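You operate a simulated robot arm through the tools that you are given. There is no shell and no other tool. Be economical: measure what you need, move in short steps, check, and stop when the job is done.

Carry out the task below with a simulated robot arm. There is one attempt and no reset: what you move stays moved.

## Task
Couple the bench hose to the brass outlet and feed it 3 bar.
Fine: shut the blue tap first; set the regulator before you open the tap again; watch the outlet gauge rise. The air stays on.
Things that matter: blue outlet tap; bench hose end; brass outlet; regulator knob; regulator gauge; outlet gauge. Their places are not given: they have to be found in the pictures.

It is judged by the outcome, as a careful person would: the job done as asked, and still so three seconds after it is handed in. It fails if anything else is knocked over, pushed out of place, dropped, spilled or broken.

## Robot
A 6-joint arm with a two-finger parallel gripper, fixed in place. Base frame: the origin is at the foot of the arm, x ahead of it, y to its left, z up. Readings come in cm, rad, newtons and seconds.
With the tool pointing down near the work surface it reaches from about 18 to 64 cm from the base axis. Its first joint turns from -1.152 to 1.152 rad. Payload 2.9 kg.
The tool frame sits at the grasp point between the pads (the TCP): z along the fingers, y along the line on which they close. The tips reach 3 cm beyond it. Largest opening 11 cm; finger width 2, thickness 1; the body of the gripper, 4.8 by 11.2 cm, starts 5.5 cm behind the TCP.
Orientation is that of the tool frame in the base frame, as [roll, pitch, yaw] about the fixed x, y, z axes, in that order (R = Rz(yaw) Ry(pitch) Rx(roll)). With the fingers straight down and closing along the base's y, the tool's x points along the base's -x, its y along +y and its z along -z.

## Interface
- The arm moves only by the tool nudge_tool. Its argument "steps" is a list of rows, each an object of numbers (a shift or turn left out is 0, a gripper value left out holds the last): "ax", "ay", "az": the turn, a rotation vector about the base's x, y, z in rad; "tx", "ty", "tz": the shift along the base's x, y, z in m; "grip": the opening, from 0 (shut) to 1 (fully open). In form: [{"ax": .., "ay": .., "az": .., "tx": .., "ty": .., "tz": .., "grip": ..}, ...]. A call has 1 to 8 rows; each row is the pose to reach, as a shift and turn from the pose commanded when the call began. A row lasts 0.2 s, in which the tool goes at most 5 cm and 0.15 rad; a call with a longer step from one row to the next is refused whole, and so is a gripper value outside its range. A pose out of reach is approached as far as the arm can. The call stops where the force on the tool passes 40 N (or 10 N more than at its start, if that is more) or the arm is blocked; 0.2 s more then pass. The fingers move at their own pace (about 10.8 cm/s each) and stop on an object; they squeeze with about 41 N. The grip force told is the motor's: it shows also when the fingers shut on nothing. Time passes only in rows, and 0.2 s behind the last, so rows that repeat a pose let the fingers close. The reply holds the time, the measured pose of the TCP, the force on the tool along the base axes, the opening and the grip force, in the units named above and with some noise.
- Cameras (640 x 400 px; columns grow to the right, rows downward): "scene" is fixed at [4.2, 42.19, 138.72]; the picture's right is [-0.93, -0.36, 0.00], its down [-0.27, 0.69, -0.67] and it looks along [0.24, -0.63, -0.74] (base axes); focal length 314 px, centre (320, 200). "wrist" rides on the gripper at [7.2, 1.7, -10.3] in the tool frame; the picture's right is [-0.23, 0.97, 0.00], its down [-0.76, -0.18, -0.62] and it looks along [-0.61, -0.14, 0.78] (tool axes); focal length 222 px, centre (320, 200).
- capture(camera): a new picture of that camera. No time passes.
- pixel_to_xyz(camera, pixels): for up to 12 pixels [column, row] of the newest picture of that camera ("zoom" is the newest enlarged one), the place [x, y, z] in the base frame of the surface seen there, good to about 0.2 cm, but the place of the scene camera against the robot may be out by one fixed shift of up to 2.5 cm in any direction. No time passes.
- inspect(camera, box): a new picture of the part [left, top, right, bottom] of that camera's present view, enlarged. No time passes.
- finish_job(): hands the job in; it is judged then, once.

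Work in short steps. Measure before you move; look again where a grasp or a placing could have gone wrong, and mend it. You have 80 turns and 34 pictures in all, those below and enlarged ones among them. Open the gripper and draw the arm clear of the work before you hand the job in, unless the task says otherwise; then end with one line.

The tools are called after ">>>" by a JSON object that holds its "name" and its "arguments". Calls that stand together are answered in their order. nudge_tool: Moves the arm, as the interface text tells. Its arguments: {"type":"object","properties":{"steps":{"type":"array","items":{"type":"object","properties":{"ax":{"type":"number"},"ay":{"type":"number"},"az":{"type":"number"},"tx":{"type":"number"},"ty":{"type":"number"},"tz":{"type":"number"},"grip":{"type":"number"}}}}},"required":["steps"]} The other tools are called the same way: capture (camera) takes a picture; pixel_to_xyz (camera, pixels) gives the place of the surface under pixels of a picture; inspect (camera, box) takes an enlarged picture of a part of a camera's view; finish_job () hands the job in.

At the start:

```text
time: 0.0
tool_pos: [51.17, 4.3, 87.32]
ee_rot: [-3.14, 0.0, -3.139]
force: [-0.5, -0.8, -0.4]
finger_gap: 10.98
grasp_force: 0.0
```

scene: 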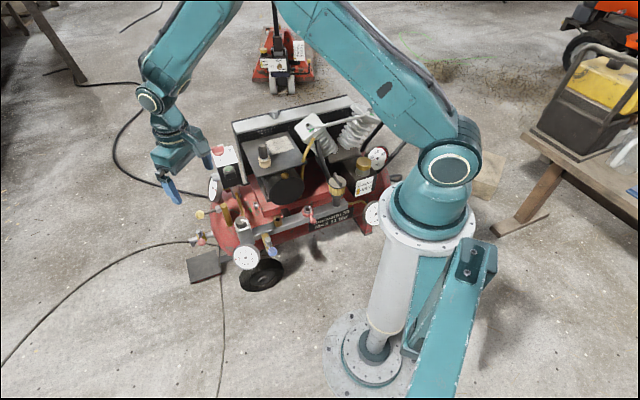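
wrist: 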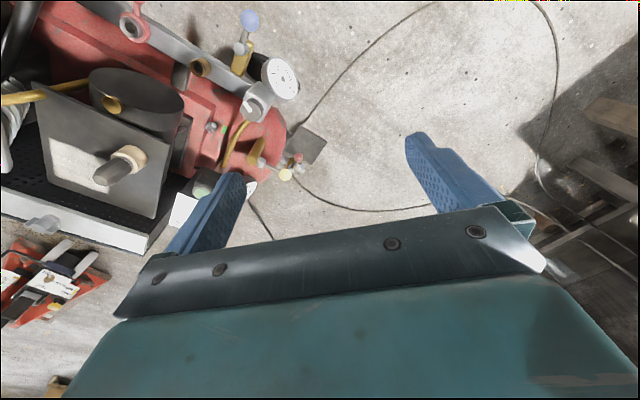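

The scene shows the compressor around pixels (190-400, 95-290). I'll enlarge it to find the tap, outlet, hose and gauges.

>>> {"name": "inspect", "arguments": {"camera": "scene", "box": [180, 130, 300, 300]}}

>>> {"name": "inspect", "arguments": {"camera": "scene", "box": [280, 90, 410, 250]}}

>>> {"name": "inspect", "arguments": {"camera": "wrist", "box": [100, 0, 340, 220]}}

```text
2.35 times, centred on (240, 215) of scene
```

zoom: 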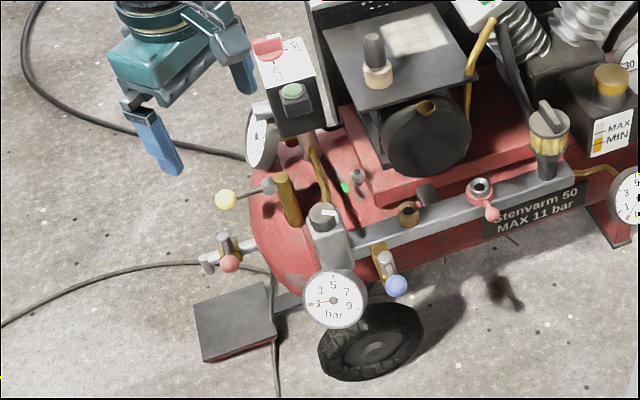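

```text
2.50 times, centred on (345, 170) of scene
```

zoom: 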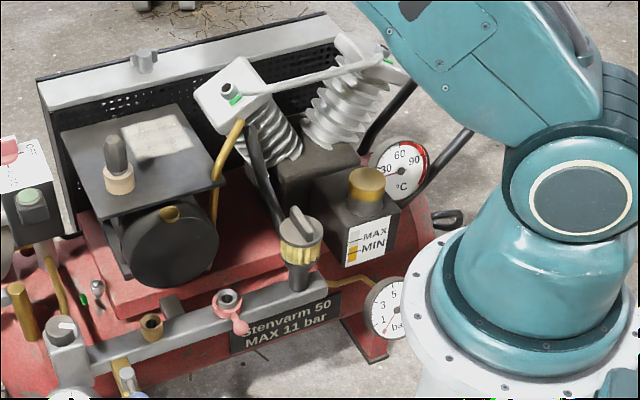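

```text
1.82 times, centred on (220, 110) of wrist
```

zoom: 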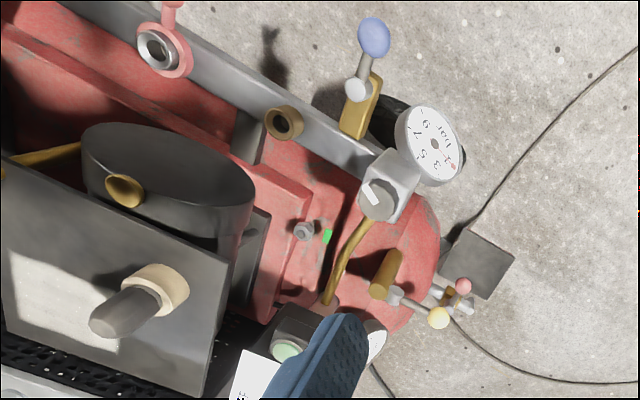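

Next I measure the main candidates in the enlarged wrist view: grey knob (380,200), gauge (432,145), blue ball (373,38), brass socket (285,123), pink ring socket (158,50), grey stub in beige collar (125,310). I also take a better enlarged view of the stub and the right-hand end.

>>> {"name": "pixel_to_xyz", "arguments": {"camera": "zoom", "pixels": [[380, 200], [432, 145], [373, 38], [358, 90], [285, 123], [158, 50], [125, 315], [160, 280], [438, 317], [463, 285], [360, 110], [475, 265]]}}

>>> {"name": "inspect", "arguments": {"camera": "scene", "box": [225, 180, 285, 220]}}

>>> {"name": "inspect", "arguments": {"camera": "scene", "box": [310, 160, 400, 230]}}

```text
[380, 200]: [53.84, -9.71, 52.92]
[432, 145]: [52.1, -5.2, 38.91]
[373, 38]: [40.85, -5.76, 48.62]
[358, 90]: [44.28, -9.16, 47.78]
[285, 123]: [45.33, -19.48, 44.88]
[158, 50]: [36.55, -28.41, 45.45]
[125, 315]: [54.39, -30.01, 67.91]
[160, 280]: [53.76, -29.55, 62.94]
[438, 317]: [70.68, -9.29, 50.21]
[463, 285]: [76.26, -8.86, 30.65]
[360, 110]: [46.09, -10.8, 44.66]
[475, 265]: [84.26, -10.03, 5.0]
```

```text
10.00 times, centred on (255, 200) of scene
```

zoom: 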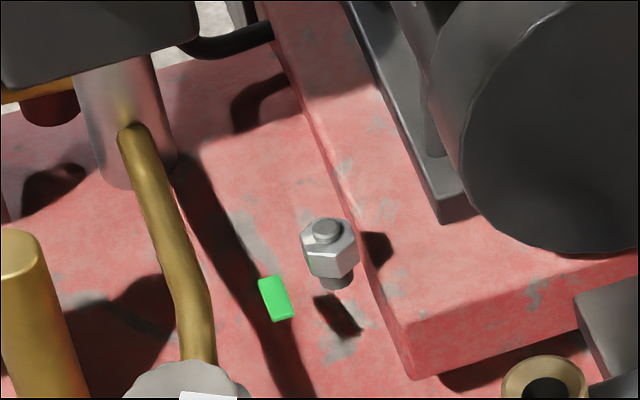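

```text
5.71 times, centred on (355, 195) of scene
```

zoom: 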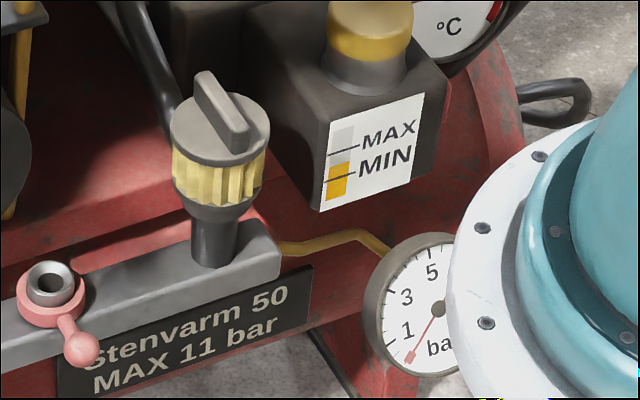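

The plate top at z≈61 is the stated work surface and carries the stub with the beige collar. I take a close look at it and at the left manifold end.

>>> {"name": "inspect", "arguments": {"camera": "scene", "box": [235, 125, 315, 175]}}

>>> {"name": "inspect", "arguments": {"camera": "scene", "box": [185, 195, 285, 270]}}

```text
8.00 times, centred on (275, 150) of scene
```

zoom: 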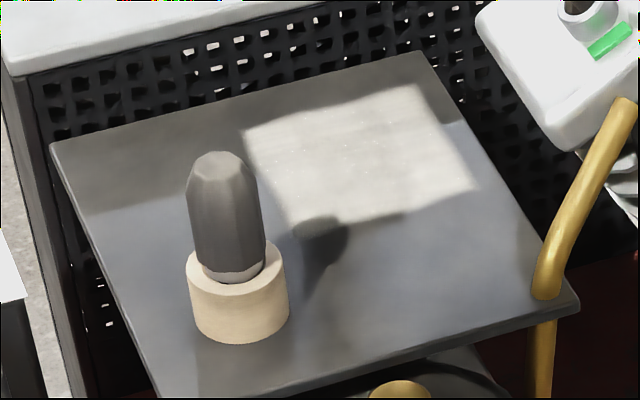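

```text
5.33 times, centred on (235, 232) of scene
```

zoom: 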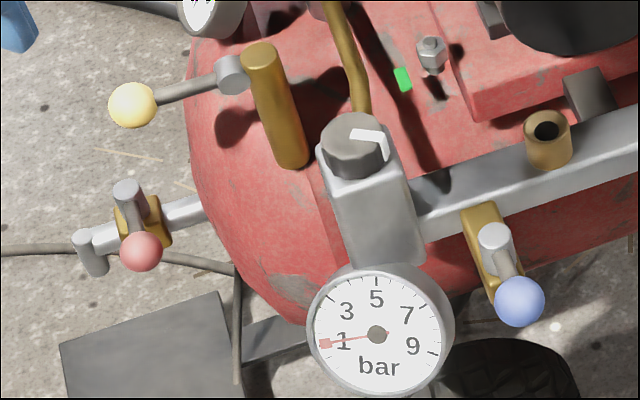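

The grey hex-gripped stub in the beige cup is evidently the hose end. The blue lever (ball at [40.9,-5.8,48.6], pivot [44.3,-9.2,47.8]) stands out along its valve body, so the tap is open. I shut the fingers and move to a closer viewpoint in front of it.

>>> {"name": "nudge_tool", "arguments": {"steps": [{"tx": -0.025, "ty": -0.016, "tz": -0.035, "grip": 0}, {"tx": -0.05, "ty": -0.032, "tz": -0.07}, {"tx": -0.075, "ty": -0.048, "tz": -0.105}, {"tx": -0.1, "ty": -0.064, "tz": -0.14}, {"tx": -0.125, "ty": -0.08, "tz": -0.175}, {"tx": -0.15, "ty": -0.096, "tz": -0.21}, {"tx": -0.173, "ty": -0.115, "tz": -0.24}]}}

>>> {"name": "capture", "arguments": {"camera": "wrist"}}

```text
time: 1.6
tool_pos: [33.8, -7.23, 63.13]
ee_rot: [-3.14, 0.0, -3.14]
force: [-0.1, 0.3, 0.8]
finger_gap: 0.01
grasp_force: 37.8
```

```text
24 pictures are left
```

wrist: 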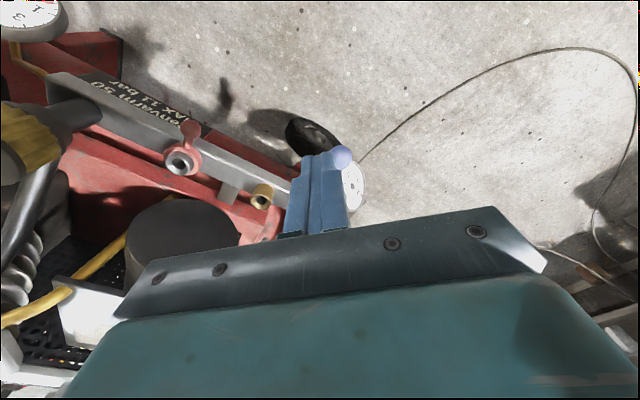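

The closed fingers hide the tap body, but the brass socket (262,197), pink socket (180,162), ball (342,157), the bar and the T-handle are visible. I measure these and some obstacles.

>>> {"name": "pixel_to_xyz", "arguments": {"camera": "wrist", "pixels": [[342, 157], [262, 188], [262, 200], [180, 160], [189, 130], [240, 170], [100, 105], [40, 15], [30, 130], [10, 160], [350, 185], [180, 235]]}}

>>> {"name": "inspect", "arguments": {"camera": "wrist", "box": [150, 110, 390, 250]}}

```text
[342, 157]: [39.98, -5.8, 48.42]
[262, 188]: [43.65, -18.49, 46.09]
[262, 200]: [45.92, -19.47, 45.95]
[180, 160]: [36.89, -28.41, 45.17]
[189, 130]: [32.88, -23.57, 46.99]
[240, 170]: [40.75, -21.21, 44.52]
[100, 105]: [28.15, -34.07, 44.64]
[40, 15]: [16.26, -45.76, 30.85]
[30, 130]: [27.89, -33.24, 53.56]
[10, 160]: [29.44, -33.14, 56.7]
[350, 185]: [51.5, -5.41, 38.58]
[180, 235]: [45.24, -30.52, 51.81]
```

```text
2.67 times, centred on (270, 180) of wrist
```

zoom: 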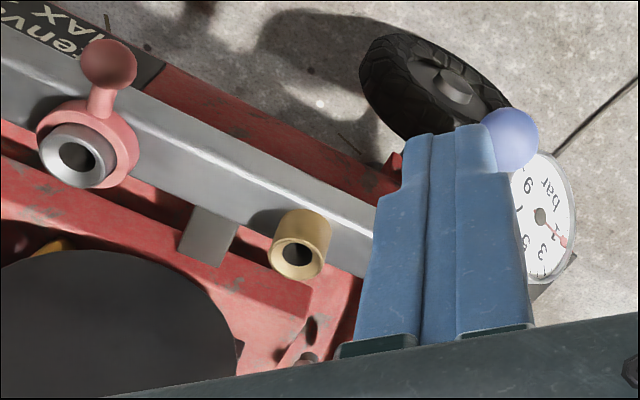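

Bar runs along about (-0.7,-0.7), brass socket near (45,-19.2,46). I'll use the shut fingers as a peg: go down beside the lever at (36.5,-9.5), tips about z 46.5, then push clockwise (towards the regulator end) in small steps.

>>> {"name": "nudge_tool", "arguments": {"steps": [{"tx": 0.026, "ty": -0.023, "tz": 0}, {"tx": 0.026, "ty": -0.023, "tz": -0.045}, {"tx": 0.026, "ty": -0.023, "tz": -0.09}, {"tx": 0.026, "ty": -0.023, "tz": -0.137}]}}

>>> {"name": "inspect", "arguments": {"camera": "scene", "box": [215, 195, 315, 270]}}

```text
time: 2.6
tool_pos: [36.4, -9.63, 49.7]
ee_rot: [-3.138, 0.002, -3.141]
force: [-0.3, 0.2, 0.3]
finger_gap: 0.03
grasp_force: 37.6
```

```text
5.33 times, centred on (265, 232) of scene
```

zoom: 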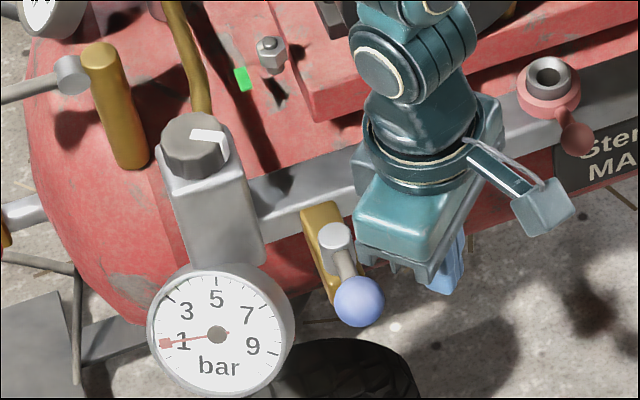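

The view is clear: ball at (358,302), pivot cap at (337,235). I push tangentially to (39.5,-6.6)→ and follow the arc for about 30° as a test.

>>> {"name": "nudge_tool", "arguments": {"steps": [{"tx": 0.015, "ty": 0.015}, {"tx": 0.025, "ty": 0.027}, {"tx": 0.035, "ty": 0.042}, {"tx": 0.045, "ty": 0.05}]}}

>>> {"name": "inspect", "arguments": {"camera": "scene", "box": [215, 195, 315, 270]}}

```text
time: 3.3
tool_pos: [38.24, -7.23, 49.58]
ee_rot: [-3.123, -0.023, 3.133]
force: [-2.1, 0.8, -0.7]
finger_gap: 0.0
grasp_force: 37.8
stopped in row 3: the force on the tool passed its limit (the readings are from after the stop); the commanded pose is now the measured one
```

```text
5.33 times, centred on (265, 232) of scene
```

zoom: 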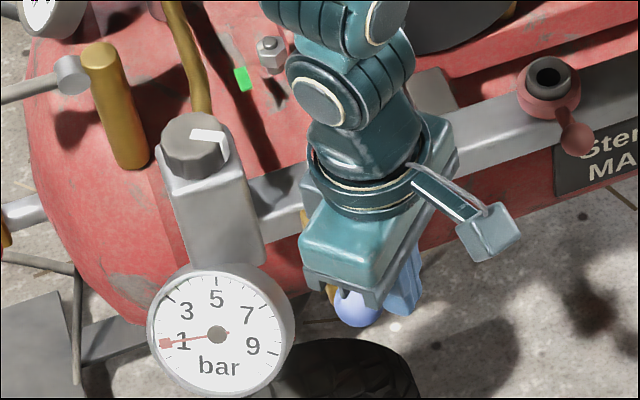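

The ball stayed at (357,305), so that direction is against the stop. I back off, lift over and come down on the other side at about (43.5,-2.5).

>>> {"name": "nudge_tool", "arguments": {"steps": [{"tx": -0.015, "ty": -0.015}, {"tx": -0.015, "ty": -0.015, "tz": 0.045}, {"tx": 0.0, "ty": 0.015, "tz": 0.065}, {"tx": 0.03, "ty": 0.04, "tz": 0.065}, {"tx": 0.053, "ty": 0.047, "tz": 0.065}, {"tx": 0.053, "ty": 0.047, "tz": 0.03}, {"tx": 0.053, "ty": 0.047, "tz": 0.0}]}}

```text
time: 4.9
tool_pos: [43.74, -2.46, 49.37]
ee_rot: [-3.123, -0.02, 3.136]
force: [-0.2, 0.6, -0.8]
finger_gap: 0.0
grasp_force: 37.8
```

I follow the arc counter-clockwise around the pivot (44.3,-9.2) for most of the quarter turn.

>>> {"name": "nudge_tool", "arguments": {"steps": [{"tx": -0.013, "ty": -0.015}, {"tx": -0.026, "ty": -0.022}, {"tx": -0.037, "ty": -0.032}, {"tx": -0.044, "ty": -0.044}, {"tx": -0.048, "ty": -0.058}, {"tx": -0.049, "ty": -0.072}]}}

>>> {"name": "inspect", "arguments": {"camera": "scene", "box": [215, 195, 315, 270]}}

```text
time: 6.3
tool_pos: [38.75, -9.6, 49.55]
ee_rot: [-3.122, -0.023, 3.134]
force: [0.0, -0.1, 0.2]
finger_gap: 0.02
grasp_force: 37.4
```

```text
5.33 times, centred on (265, 232) of scene
```

zoom: 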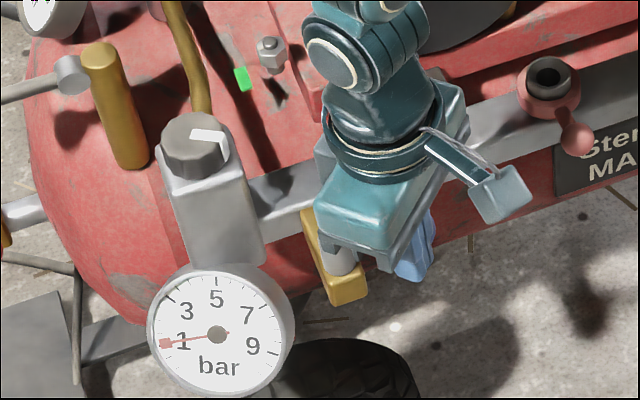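

The lever has swung off the body line. I keep following until the stop resists.

>>> {"name": "nudge_tool", "arguments": {"steps": [{"tx": 0.001, "ty": -0.007}, {"tx": 0.004, "ty": -0.014}, {"tx": 0.009, "ty": -0.021}, {"tx": 0.015, "ty": -0.028}]}}

```text
time: 7.1
tool_pos: [39.05, -10.73, 49.54]
ee_rot: [-3.139, -0.036, -3.14]
force: [-1.2, 5.5, 2.7]
finger_gap: 0.0
grasp_force: 37.3
stopped in row 3: the force on the tool passed its limit (the readings are from after the stop); the commanded pose is now the measured one
```

It met the stop at about the 90° place. I back off and lift clear, then look.

>>> {"name": "nudge_tool", "arguments": {"steps": [{"tx": -0.01, "ty": 0.015}, {"tx": -0.01, "ty": 0.015, "tz": 0.05}, {"tx": -0.01, "ty": 0.015, "tz": 0.1}, {"tx": -0.01, "ty": 0.01, "tz": 0.15}, {"tx": 0.0, "ty": -0.01, "tz": 0.195, "grip": 0.7}, {"tx": 0.0, "ty": -0.05, "tz": 0.22, "grip": 0.7}, {"tx": 0.0, "ty": -0.09, "tz": 0.24, "grip": 0.7}, {"tx": 0.0, "ty": -0.13, "tz": 0.26, "grip": 0.7}]}}

>>> {"name": "capture", "arguments": {"camera": "wrist"}}

>>> {"name": "capture", "arguments": {"camera": "scene"}}

```text
refused: row 4 steps farther than a row can; nothing moved
```

```text
19 pictures are left
```

wrist: 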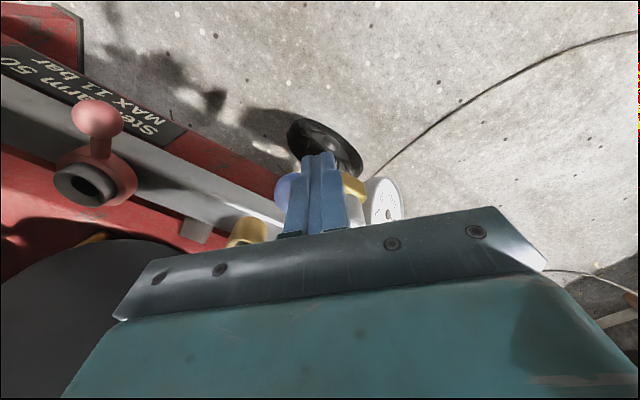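

```text
18 pictures are left
```

scene: 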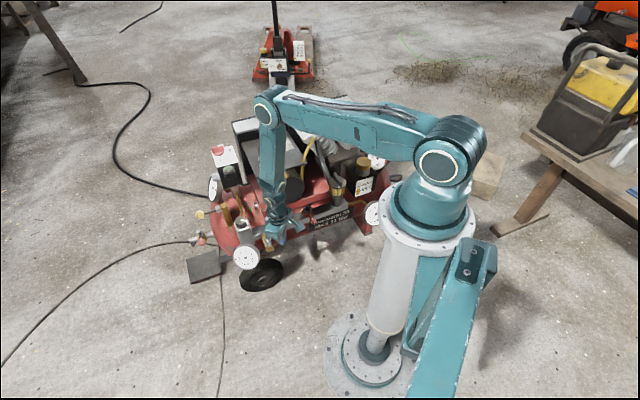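

That call was refused because one row was too long. I retry the lift with smaller steps.

>>> {"name": "nudge_tool", "arguments": {"steps": [{"tx": -0.01, "ty": 0.015}, {"tx": -0.01, "ty": 0.015, "tz": 0.045}, {"tx": -0.01, "ty": 0.015, "tz": 0.09}, {"tx": -0.01, "ty": 0.015, "tz": 0.135}, {"tx": -0.01, "ty": 0.01, "tz": 0.18, "grip": 0.7}, {"tx": -0.01, "ty": -0.02, "tz": 0.215, "grip": 0.7}, {"tx": -0.01, "ty": -0.055, "tz": 0.245, "grip": 0.7}, {"tx": -0.01, "ty": -0.09, "tz": 0.275, "grip": 0.7}]}}

>>> {"name": "capture", "arguments": {"camera": "wrist"}}

```text
time: 8.9
tool_pos: [38.12, -19.79, 77.05]
ee_rot: [-3.138, -0.036, 3.141]
force: [-0.2, 0.3, -0.3]
finger_gap: 7.71
grasp_force: 0.2
```

```text
17 pictures are left
```

wrist: 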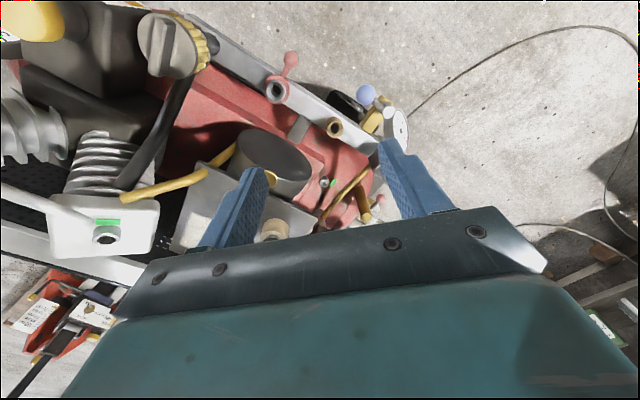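

The blue ball is at (366,95), brass socket at (335,127), stub and cup near (270,225). I measure them.

>>> {"name": "pixel_to_xyz", "arguments": {"camera": "wrist", "pixels": [[366, 95], [380, 103], [334, 120], [335, 134], [327, 128], [342, 128], [335, 128], [268, 222], [275, 232], [263, 232], [300, 225], [230, 190]]}}

>>> {"name": "inspect", "arguments": {"camera": "wrist", "box": [230, 80, 430, 250]}}

```text
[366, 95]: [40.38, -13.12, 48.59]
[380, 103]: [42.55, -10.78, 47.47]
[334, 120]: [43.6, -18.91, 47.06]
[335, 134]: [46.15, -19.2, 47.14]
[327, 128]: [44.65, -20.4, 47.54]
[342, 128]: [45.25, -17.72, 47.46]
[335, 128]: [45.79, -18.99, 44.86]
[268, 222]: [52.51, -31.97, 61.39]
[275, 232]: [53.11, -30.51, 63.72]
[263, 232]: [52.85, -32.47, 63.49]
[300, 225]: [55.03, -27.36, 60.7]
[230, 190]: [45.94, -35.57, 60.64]
```

```text
2.35 times, centred on (330, 165) of wrist
```

zoom: 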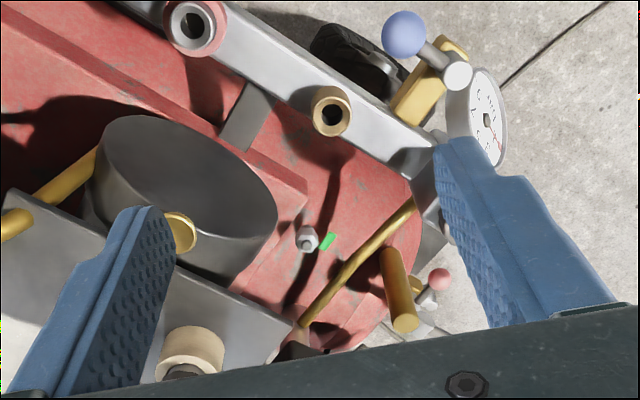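

The tap is shut: its lever now lies along the bar, with the ball at (40.4,-13.1). Brass socket rim centre ≈ (44.9,-19.1,47.4). Now I move toward the stub for a close look.

>>> {"name": "nudge_tool", "arguments": {"steps": [{"tx": 0.0, "ty": -0.04, "tz": 0.0, "ay": 0.036}, {"tx": 0.035, "ty": -0.06, "tz": 0.0, "ay": 0.036}, {"tx": 0.07, "ty": -0.09, "tz": -0.01, "ay": 0.036}, {"tx": 0.09, "ty": -0.103, "tz": -0.015, "ay": 0.036}]}}

>>> {"name": "inspect", "arguments": {"camera": "wrist", "box": [200, 80, 440, 230]}}

```text
time: 9.9
tool_pos: [46.95, -30.24, 75.41]
ee_rot: [-3.139, -0.071, -3.141]
force: [0.1, 0.5, 0.0]
finger_gap: 7.71
grasp_force: 0.1
```

```text
2.67 times, centred on (320, 155) of wrist
```

zoom: 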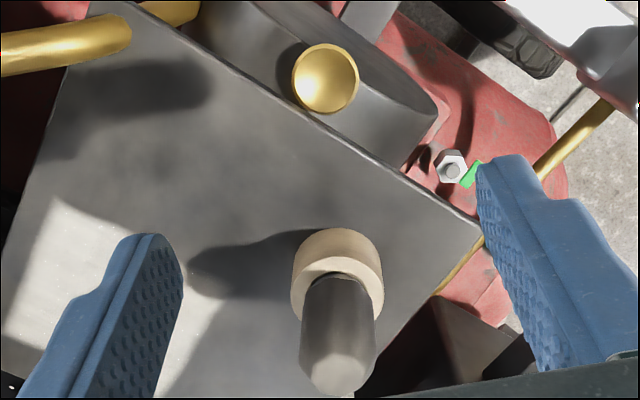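

My tilt correction went the wrong way (pitch is now -0.071); I'll undo it. The stub shaft is at (338,320) and its top face at (338,370); I measure it.

>>> {"name": "pixel_to_xyz", "arguments": {"camera": "zoom", "pixels": [[338, 365], [338, 385], [310, 360], [370, 355], [308, 310], [372, 310], [338, 300], [295, 275], [382, 275], [340, 235], [340, 268], [450, 190]]}}

>>> {"name": "nudge_tool", "arguments": {"steps": [{"ay": -0.071}]}}

```text
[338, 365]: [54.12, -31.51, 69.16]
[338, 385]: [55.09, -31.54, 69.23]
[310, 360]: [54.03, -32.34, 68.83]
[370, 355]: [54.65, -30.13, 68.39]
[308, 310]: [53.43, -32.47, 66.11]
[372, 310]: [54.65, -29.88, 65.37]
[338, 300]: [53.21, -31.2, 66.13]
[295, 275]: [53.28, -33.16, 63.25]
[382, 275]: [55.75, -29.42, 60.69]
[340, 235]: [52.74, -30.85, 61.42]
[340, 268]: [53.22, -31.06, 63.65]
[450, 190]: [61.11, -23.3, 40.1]
```

```text
time: 10.3
tool_pos: [47.04, -30.15, 75.5]
ee_rot: [-3.14, 0.001, -3.141]
force: [0.2, 0.1, -0.2]
finger_gap: 7.7
grasp_force: 0.1
```

Stub centre ≈ (54.5,-31.2), top 69.2, cup rim 63.7. I move over it and descend so the tips stop just above the cup (TCP 67.4), then close.

>>> {"name": "nudge_tool", "arguments": {"steps": [{"tx": 0.04, "ty": -0.006}, {"tx": 0.075, "ty": -0.011}, {"tx": 0.075, "ty": -0.011}, {"tx": 0.075, "ty": -0.011, "tz": -0.04}, {"tx": 0.075, "ty": -0.011, "tz": -0.081}]}}

>>> {"name": "inspect", "arguments": {"camera": "wrist", "box": [200, 80, 440, 230]}}

```text
time: 11.5
tool_pos: [54.54, -31.18, 67.46]
ee_rot: [-3.138, 0.002, -3.142]
force: [0.4, 0.0, -1.2]
finger_gap: 7.7
grasp_force: 0.0
```

```text
2.67 times, centred on (320, 155) of wrist
```

zoom: 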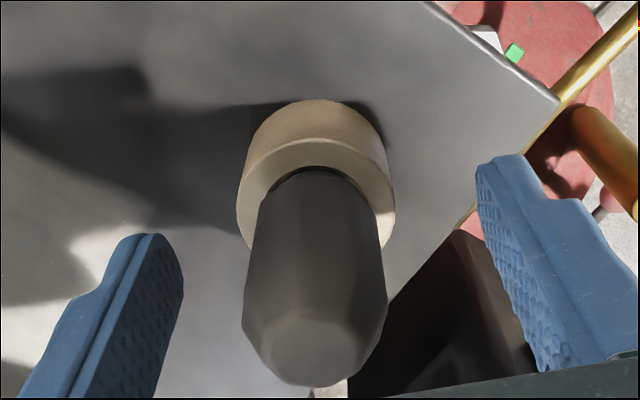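

The stub (centre col 315) sits between the pads (180 to 480). I close, and measure the plate edge and the stub for later clearance.

>>> {"name": "pixel_to_xyz", "arguments": {"camera": "zoom", "pixels": [[500, 58], [550, 98], [450, 18], [315, 350], [270, 310], [360, 310], [280, 180], [340, 178]]}}

>>> {"name": "nudge_tool", "arguments": {"steps": [{"grip": 0.0}, {"grip": 0.0}, {"grip": 0.0}]}}

```text
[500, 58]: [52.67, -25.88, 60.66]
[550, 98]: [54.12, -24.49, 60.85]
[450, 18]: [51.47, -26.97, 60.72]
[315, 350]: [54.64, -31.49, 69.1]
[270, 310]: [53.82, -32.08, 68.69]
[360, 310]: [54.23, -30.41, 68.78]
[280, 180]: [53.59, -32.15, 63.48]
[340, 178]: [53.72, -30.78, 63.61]
```

```text
time: 12.3
tool_pos: [54.49, -31.17, 67.37]
ee_rot: [-3.136, 0.0, 3.141]
force: [-0.3, -1.0, 1.2]
finger_gap: 2.9
grasp_force: 41.0
```

Gap 2.9 cm with 41 N: held. I lift straight up 8 cm and look.

>>> {"name": "nudge_tool", "arguments": {"steps": [{"tz": 0.02}, {"tz": 0.04}, {"tz": 0.08}]}}

>>> {"name": "inspect", "arguments": {"camera": "scene", "box": [210, 100, 330, 200]}}

```text
time: 13.1
tool_pos: [54.54, -31.29, 75.41]
ee_rot: [-3.139, -0.001, -3.141]
force: [0.1, 0.1, -0.4]
finger_gap: 2.86
grasp_force: 40.6
```

```text
4.00 times, centred on (270, 150) of scene
```

zoom: 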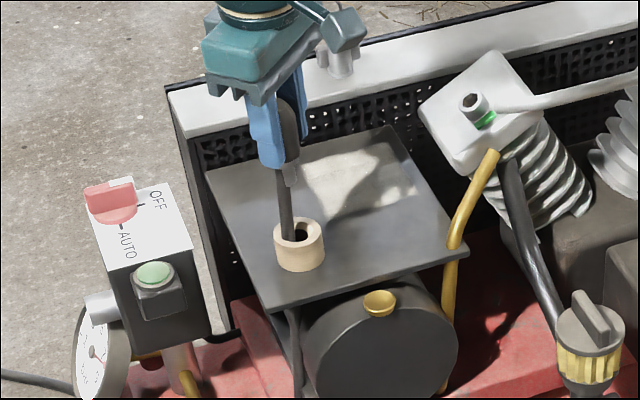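

A dark line hangs from the stub's underside down into the cup. I need a closer look at what it is.

>>> {"name": "inspect", "arguments": {"camera": "scene", "box": [260, 118, 310, 220]}}

>>> {"name": "inspect", "arguments": {"camera": "wrist", "box": [240, 70, 400, 210]}}

```text
3.92 times, centred on (285, 169) of scene
```

zoom: 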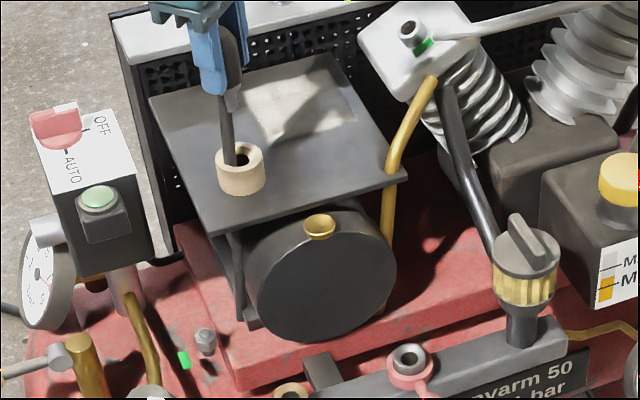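

```text
2.86 times, centred on (320, 140) of wrist
```

zoom: 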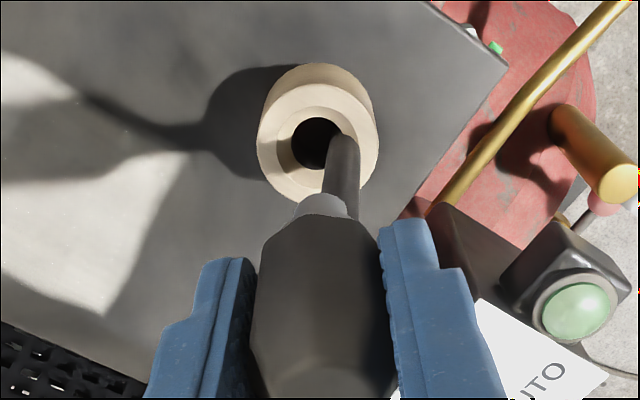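

Below the boot is a steel collar and a thin dark rod or hose into the cup. I measure it in this picture to learn its lie and thickness.

>>> {"name": "pixel_to_xyz", "arguments": {"camera": "zoom", "pixels": [[343, 138], [343, 160], [330, 180], [356, 180], [343, 195], [320, 205], [300, 210], [345, 208], [310, 145], [300, 145], [338, 140], [318, 225]]}}

```text
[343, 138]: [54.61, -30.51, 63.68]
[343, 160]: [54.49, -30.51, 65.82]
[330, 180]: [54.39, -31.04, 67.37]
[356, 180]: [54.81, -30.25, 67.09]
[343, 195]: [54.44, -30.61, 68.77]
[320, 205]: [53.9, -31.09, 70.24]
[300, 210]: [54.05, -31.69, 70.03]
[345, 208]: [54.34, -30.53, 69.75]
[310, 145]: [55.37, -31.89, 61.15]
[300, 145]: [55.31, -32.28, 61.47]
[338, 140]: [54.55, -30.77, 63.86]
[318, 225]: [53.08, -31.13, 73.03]
```

The steel nose (bottom z≈70) points down; the thin line beside it is off-axis, like a trailing hose. I lift another 8 cm to be sure it isn't a rigid rod still in the cup, and look.

>>> {"name": "nudge_tool", "arguments": {"steps": [{"tz": 0.04}, {"tz": 0.08}]}}

>>> {"name": "inspect", "arguments": {"camera": "wrist", "box": [240, 70, 400, 210]}}

```text
time: 13.7
tool_pos: [54.5, -31.23, 83.37]
ee_rot: [-3.137, 0.0, -3.141]
force: [-0.4, -0.8, -2.5]
finger_gap: 2.91
grasp_force: 41.1
```

```text
2.86 times, centred on (320, 140) of wrist
```

zoom: 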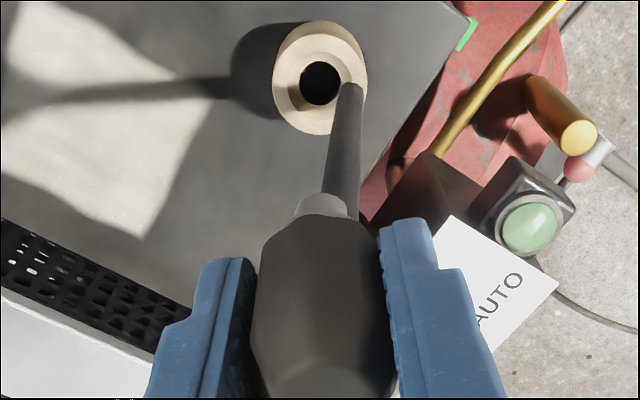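

The line stretches from the nose to the cup side: a trailing hose, no rigid rod. I carry the end over the brass outlet while yawing -45° so the gripper body lies along the bar, staying above z 75.

>>> {"name": "nudge_tool", "arguments": {"steps": [{"tx": -0.016, "ty": 0.02, "tz": -0.01, "az": -0.131}, {"tx": -0.032, "ty": 0.04, "tz": -0.02, "az": -0.262}, {"tx": -0.048, "ty": 0.06, "tz": -0.03, "az": -0.393}, {"tx": -0.064, "ty": 0.08, "tz": -0.04, "az": -0.524}, {"tx": -0.08, "ty": 0.1, "tz": -0.06, "az": -0.655}, {"tx": -0.096, "ty": 0.121, "tz": -0.09, "az": -0.785}]}}

```text
time: 15.1
tool_pos: [45.03, -19.09, 74.44]
ee_rot: [-3.138, 0.002, 2.355]
force: [-0.1, 0.2, -0.1]
finger_gap: 2.89
grasp_force: 40.7
```

No load on the tool. I descend to about 4 cm above the outlet rim (nose ≈ z 51.5) and look for alignment.

>>> {"name": "nudge_tool", "arguments": {"steps": [{"tz": -0.045}, {"tz": -0.09}, {"tz": -0.135}, {"tz": -0.175}]}}

>>> {"name": "inspect", "arguments": {"camera": "wrist", "box": [240, 90, 400, 210]}}

```text
time: 16.1
tool_pos: [44.97, -19.25, 56.84]
ee_rot: [-3.139, 0.002, 2.356]
force: [0.3, -0.2, -0.1]
finger_gap: 2.89
grasp_force: 40.9
```

```text
3.33 times, centred on (320, 150) of wrist
```

zoom: 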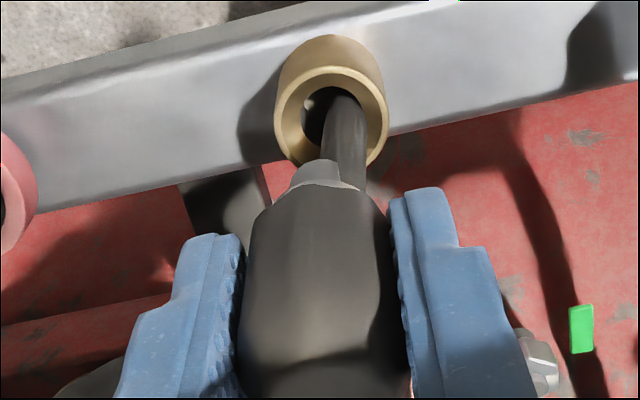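

The dark rod moved with the stub. I measure its lower end and the outlet rim to see where it runs.

>>> {"name": "pixel_to_xyz", "arguments": {"camera": "zoom", "pixels": [[350, 175], [345, 150], [345, 130], [345, 105], [350, 97], [310, 120], [280, 120], [386, 120], [335, 72], [320, 165], [318, 180], [370, 160]]}}

>>> {"name": "inspect", "arguments": {"camera": "scene", "box": [220, 150, 330, 260]}}

```text
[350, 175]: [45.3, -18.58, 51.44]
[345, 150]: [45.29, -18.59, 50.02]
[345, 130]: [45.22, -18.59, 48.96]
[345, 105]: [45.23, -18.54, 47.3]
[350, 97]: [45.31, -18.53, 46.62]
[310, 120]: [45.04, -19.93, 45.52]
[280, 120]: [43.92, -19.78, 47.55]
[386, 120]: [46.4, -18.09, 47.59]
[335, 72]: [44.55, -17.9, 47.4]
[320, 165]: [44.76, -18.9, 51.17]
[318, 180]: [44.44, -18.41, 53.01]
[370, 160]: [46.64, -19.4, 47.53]
```

```text
3.64 times, centred on (275, 205) of scene
```

zoom: 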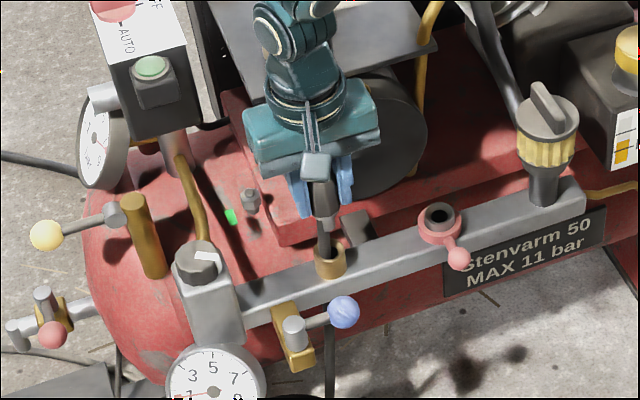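

The nose tip is 5.4 cm below the TCP and the boot bottom 3.8 cm below; the dark tail just hangs through without force. Rim centre ≈ (45.1,-19.03,47.5), so I shift about (0.05,0.33) cm and lower until the boot should seat (TCP ≈ 51.3), stopping on force.

>>> {"name": "nudge_tool", "arguments": {"steps": [{"tx": 0.0007, "ty": 0.0033}, {"tx": 0.0007, "ty": 0.0033, "tz": -0.02}, {"tx": 0.0007, "ty": 0.0033, "tz": -0.035}, {"tx": 0.0007, "ty": 0.0033, "tz": -0.042}, {"tx": 0.0007, "ty": 0.0033, "tz": -0.048}]}}

```text
time: 17.3
tool_pos: [45.0, -18.89, 52.13]
ee_rot: [-3.136, 0.001, 2.356]
force: [-0.2, 0.4, 0.3]
finger_gap: 2.87
grasp_force: 40.6
```

No force with the nose tip at about 46.7, so it has entered the bore. I press on down to the seat.

>>> {"name": "nudge_tool", "arguments": {"steps": [{"tz": -0.004}, {"tz": -0.008}, {"tz": -0.012}, {"tz": -0.016}, {"tz": -0.02}]}}

>>> {"name": "inspect", "arguments": {"camera": "wrist", "box": [240, 90, 400, 210]}}

```text
time: 18.5
tool_pos: [45.29, -19.06, 50.39]
ee_rot: [-3.137, 0.007, 2.354]
force: [-3.2, 1.1, 7.7]
finger_gap: 2.88
grasp_force: 41.1
stopped in row 5: the force on the tool passed its limit (the readings are from after the stop); the commanded pose is now the measured one
```

```text
3.33 times, centred on (320, 150) of wrist
```

zoom: 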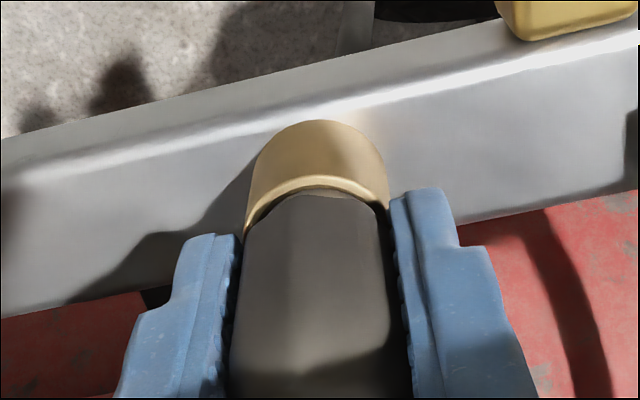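

The boot sits flush on the brass rim (row ~190) and the force stopped it at TCP 50.4: seated. I release, wait, and lift straight up.

>>> {"name": "nudge_tool", "arguments": {"steps": [{"grip": 0.5}, {"grip": 0.5}, {"grip": 0.5, "tz": 0.03}, {"grip": 0.5, "tz": 0.075}, {"grip": 0.5, "tz": 0.12}, {"tx": 0.0, "tz": 0.165}]}}

>>> {"name": "capture", "arguments": {"camera": "wrist"}}

```text
time: 19.9
tool_pos: [45.13, -19.05, 67.05]
ee_rot: [-3.139, 0.005, 2.357]
force: [0.2, 0.3, -0.3]
finger_gap: 5.5
grasp_force: 0.0
```

```text
6 pictures are left
```

wrist: 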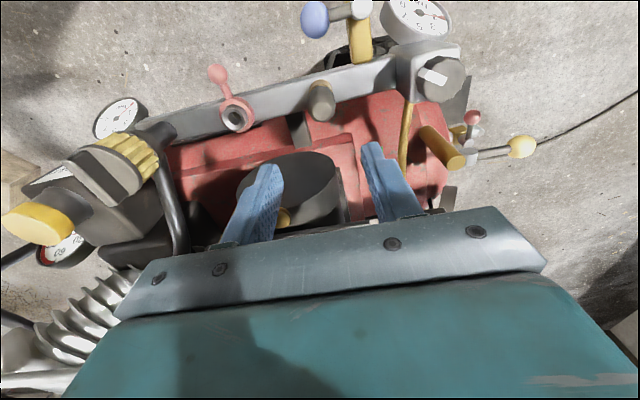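

The hose end stands in the outlet at (320,97). Now the regulator: knob top at (440,77) with its white pointer. I measure it precisely.

>>> {"name": "pixel_to_xyz", "arguments": {"camera": "wrist", "pixels": [[440, 62], [462, 72], [445, 96], [422, 75], [425, 72], [440, 79], [450, 85], [460, 80], [419, 86], [412, 12], [320, 97], [436, 95]]}}

```text
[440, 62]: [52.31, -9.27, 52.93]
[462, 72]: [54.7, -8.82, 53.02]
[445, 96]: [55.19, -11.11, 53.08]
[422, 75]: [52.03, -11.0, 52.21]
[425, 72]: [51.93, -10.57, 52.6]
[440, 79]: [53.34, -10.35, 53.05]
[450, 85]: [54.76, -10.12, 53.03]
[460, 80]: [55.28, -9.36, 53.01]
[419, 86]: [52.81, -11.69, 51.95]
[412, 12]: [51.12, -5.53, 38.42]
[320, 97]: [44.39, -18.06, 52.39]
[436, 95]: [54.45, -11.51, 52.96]
```

Knob centre ≈ (53.65,-10.2), top z 53.0, radius ≈ 1.65. I move over it and yaw +1.2 rad to leave room for a clockwise turn.

>>> {"name": "nudge_tool", "arguments": {"steps": [{"tx": 0.011, "ty": 0.011, "az": 0.15}, {"tx": 0.022, "ty": 0.022, "az": 0.3}, {"tx": 0.033, "ty": 0.034, "az": 0.45}, {"tx": 0.045, "ty": 0.046, "az": 0.6}, {"tx": 0.057, "ty": 0.058, "az": 0.75}, {"tx": 0.068, "ty": 0.07, "az": 0.9}, {"tx": 0.079, "ty": 0.081, "az": 1.05}, {"tx": 0.0852, "ty": 0.0885, "az": 1.2, "tz": -0.01}]}}

>>> {"name": "nudge_tool", "arguments": {"steps": [{"tz": -0.04}, {"tz": -0.08}, {"tz": -0.113}, {"tz": -0.113}]}}

```text
time: 21.7
tool_pos: [53.74, -10.12, 65.89]
ee_rot: [-3.136, 0.005, -2.726]
force: [0.0, -0.7, -0.9]
finger_gap: 5.48
grasp_force: 0.1
```

```text
time: 22.7
tool_pos: [53.87, -10.1, 54.54]
ee_rot: [-3.139, 0.006, -2.727]
force: [-0.4, 0.2, -0.1]
finger_gap: 5.49
grasp_force: 0.0
```

Tips are around the knob at z 51.5. I close on it and turn clockwise 0.6 rad, then read the gauge.

>>> {"name": "nudge_tool", "arguments": {"steps": [{"grip": 0.0}, {"grip": 0.0}, {"grip": 0.0, "az": -0.15}, {"grip": 0.0, "az": -0.3}, {"grip": 0.0, "az": -0.45}, {"grip": 0.0, "az": -0.6}]}}

>>> {"name": "inspect", "arguments": {"camera": "scene", "box": [218, 195, 278, 275]}}

```text
time: 24.1
tool_pos: [53.81, -10.25, 54.56]
ee_rot: [-3.137, 0.008, 2.95]
force: [10.3, -12.4, -16.3]
finger_gap: 3.89
grasp_force: 44.5
```

```text
5.00 times, centred on (248, 235) of scene
```

zoom: 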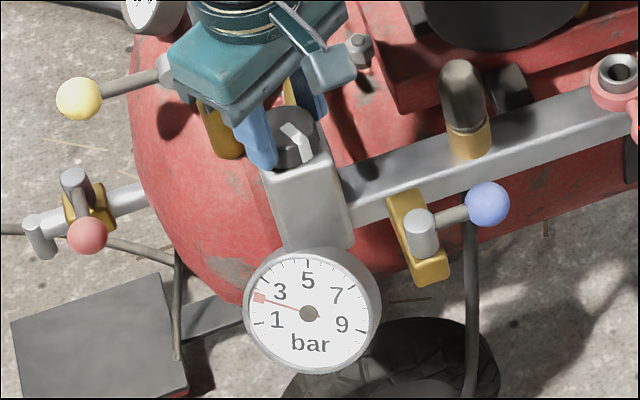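

The gauge needle moved from ≈1.05 to ≈2.2 (tip (259,297), centre (308,314)) for 0.6 rad, and clockwise raises it. About 0.4 rad more should give 3.

>>> {"name": "nudge_tool", "arguments": {"steps": [{"az": -0.13}, {"az": -0.26}, {"az": -0.4}, {"az": -0.4}]}}

>>> {"name": "inspect", "arguments": {"camera": "scene", "box": [231, 245, 261, 272]}}

```text
time: 25.1
tool_pos: [53.89, -10.02, 54.47]
ee_rot: [-3.14, 0.009, 2.555]
force: [21.1, -6.1, -17.2]
finger_gap: 3.91
grasp_force: 45.2
```

```text
14.81 times, centred on (246, 258) of scene
```

zoom: 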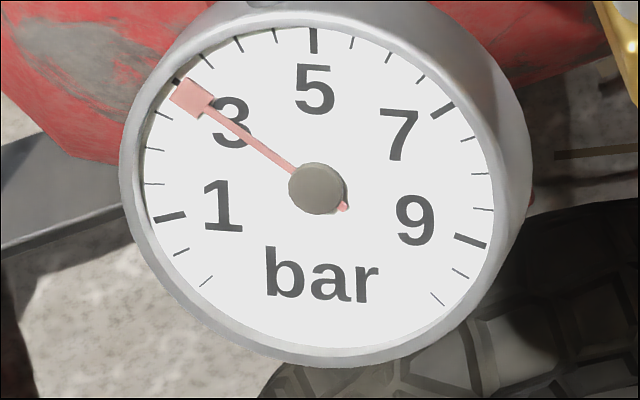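

Bold ticks are at 1 (170,217), 3 (177,82), 5 (313,38); the needle tip (190,97) points at ≈2.92. I add 0.04 rad, then release and lift straight up, clear of the knob.

>>> {"name": "nudge_tool", "arguments": {"steps": [{"az": -0.04}, {"az": -0.04}, {"az": -0.04, "grip": 0.5}, {"az": -0.04, "grip": 0.5}, {"az": -0.04, "tz": 0.03, "grip": 0.5}, {"az": -0.04, "tz": 0.075, "grip": 0.5}, {"az": -0.04, "tz": 0.115, "grip": 0.0}]}}

>>> {"name": "inspect", "arguments": {"camera": "scene", "box": [231, 235, 291, 272]}}

```text
time: 26.7
tool_pos: [53.72, -10.13, 66.09]
ee_rot: [-3.138, 0.006, 2.513]
force: [0.5, 0.9, 0.0]
finger_gap: 0.02
grasp_force: 29.4
```

```text
10.67 times, centred on (261, 254) of scene
```

zoom: 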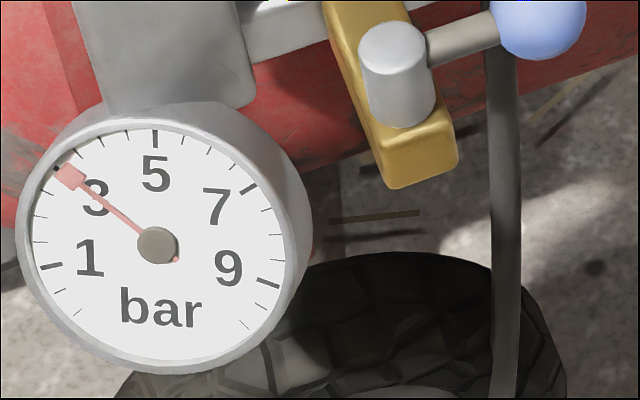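

The needle now points at ≈3.0 (tip (69,175), tick 3 at about (57,168)). Next, with shut fingers I go to (43.3,-15.2), on the bar side of the lever, and descend to TCP 49.5 to push the tap open.

>>> {"name": "nudge_tool", "arguments": {"steps": [{"tx": -0.035, "ty": -0.017}, {"tx": -0.07, "ty": -0.034}, {"tx": -0.104, "ty": -0.051}, {"tx": -0.104, "ty": -0.051, "tz": -0.045}, {"tx": -0.104, "ty": -0.051, "tz": -0.09}, {"tx": -0.104, "ty": -0.051, "tz": -0.13}, {"tx": -0.104, "ty": -0.051, "tz": -0.165}]}}

```text
time: 28.3
tool_pos: [43.37, -15.26, 49.49]
ee_rot: [-3.137, 0.008, 2.514]
force: [-0.7, -0.4, 0.1]
finger_gap: 0.0
grasp_force: 37.6
```

In position with no contact. I follow the arc clockwise around the pivot to the open stop.

>>> {"name": "nudge_tool", "arguments": {"steps": [{"tx": -0.013, "ty": 0.007}, {"tx": -0.025, "ty": 0.014}, {"tx": -0.035, "ty": 0.024}, {"tx": -0.042, "ty": 0.036}, {"tx": -0.046, "ty": 0.05}, {"tx": -0.046, "ty": 0.064}, {"tx": -0.043, "ty": 0.078}, {"tx": -0.036, "ty": 0.086}]}}

```text
time: 30.1
tool_pos: [38.9, -7.84, 49.51]
ee_rot: [-3.114, 0.008, 2.507]
force: [-2.5, -6.7, 3.4]
finger_gap: 0.01
grasp_force: 37.5
stopped in row 8: the force on the tool passed its limit (the readings are from after the stop); the commanded pose is now the measured one
```

It met the open stop. I back off, lift away and clear the view to see both gauges and the tap.

>>> {"name": "nudge_tool", "arguments": {"steps": [{"tx": -0.015, "ty": -0.012}, {"tx": -0.015, "ty": -0.012, "tz": 0.045}, {"tx": -0.015, "ty": -0.012, "tz": 0.09}, {"tx": -0.015, "ty": -0.012, "tz": 0.135}, {"tx": -0.01, "ty": 0.02, "tz": 0.17}, {"tx": -0.0, "ty": 0.055, "tz": 0.2}, {"tx": 0.02, "ty": 0.09, "tz": 0.22, "grip": 0.7}, {"tx": 0.03, "ty": 0.13, "tz": 0.24, "grip": 0.7}]}}

>>> {"name": "inspect", "arguments": {"camera": "scene", "box": [225, 170, 395, 275]}}

```text
time: 31.9
tool_pos: [42.02, 5.32, 73.58]
ee_rot: [-3.116, 0.004, 2.507]
force: [0.8, -0.1, -0.6]
finger_gap: 7.7
grasp_force: 0.0
```

```text
3.76 times, centred on (310, 222) of scene
```

zoom: 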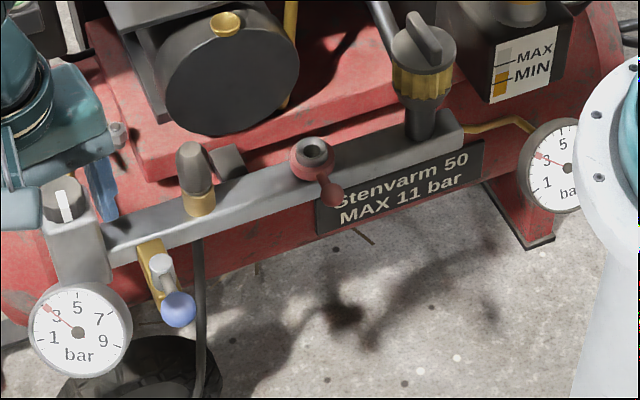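

The tap lever is again along its body and the outlet gauge has risen. I zoom in on it to check the value.

>>> {"name": "inspect", "arguments": {"camera": "scene", "box": [358, 196, 388, 228]}}

```text
12.50 times, centred on (373, 212) of scene
```

zoom: 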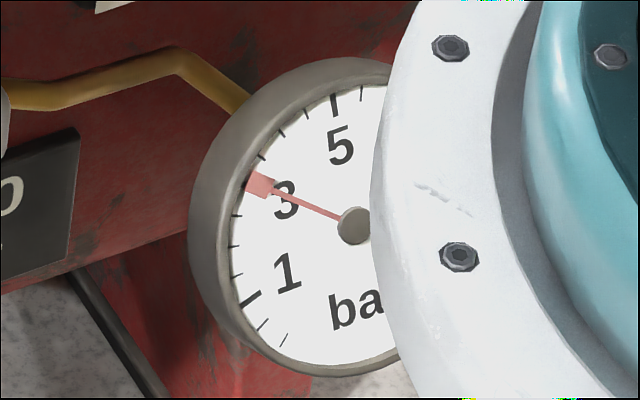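

The outlet gauge reads ≈3 bar, the tap is open, the hose is seated, and the arm is clear with the gripper open. I hand the job in.

>>> {"name": "finish_job", "arguments": {}}

```text
The job is handed in.
```

The bench hose is coupled to the brass outlet; I shut the blue tap first, set the regulator to 3 bar, then reopened the tap, and the outlet gauge rose to about 3 bar with the air left on.
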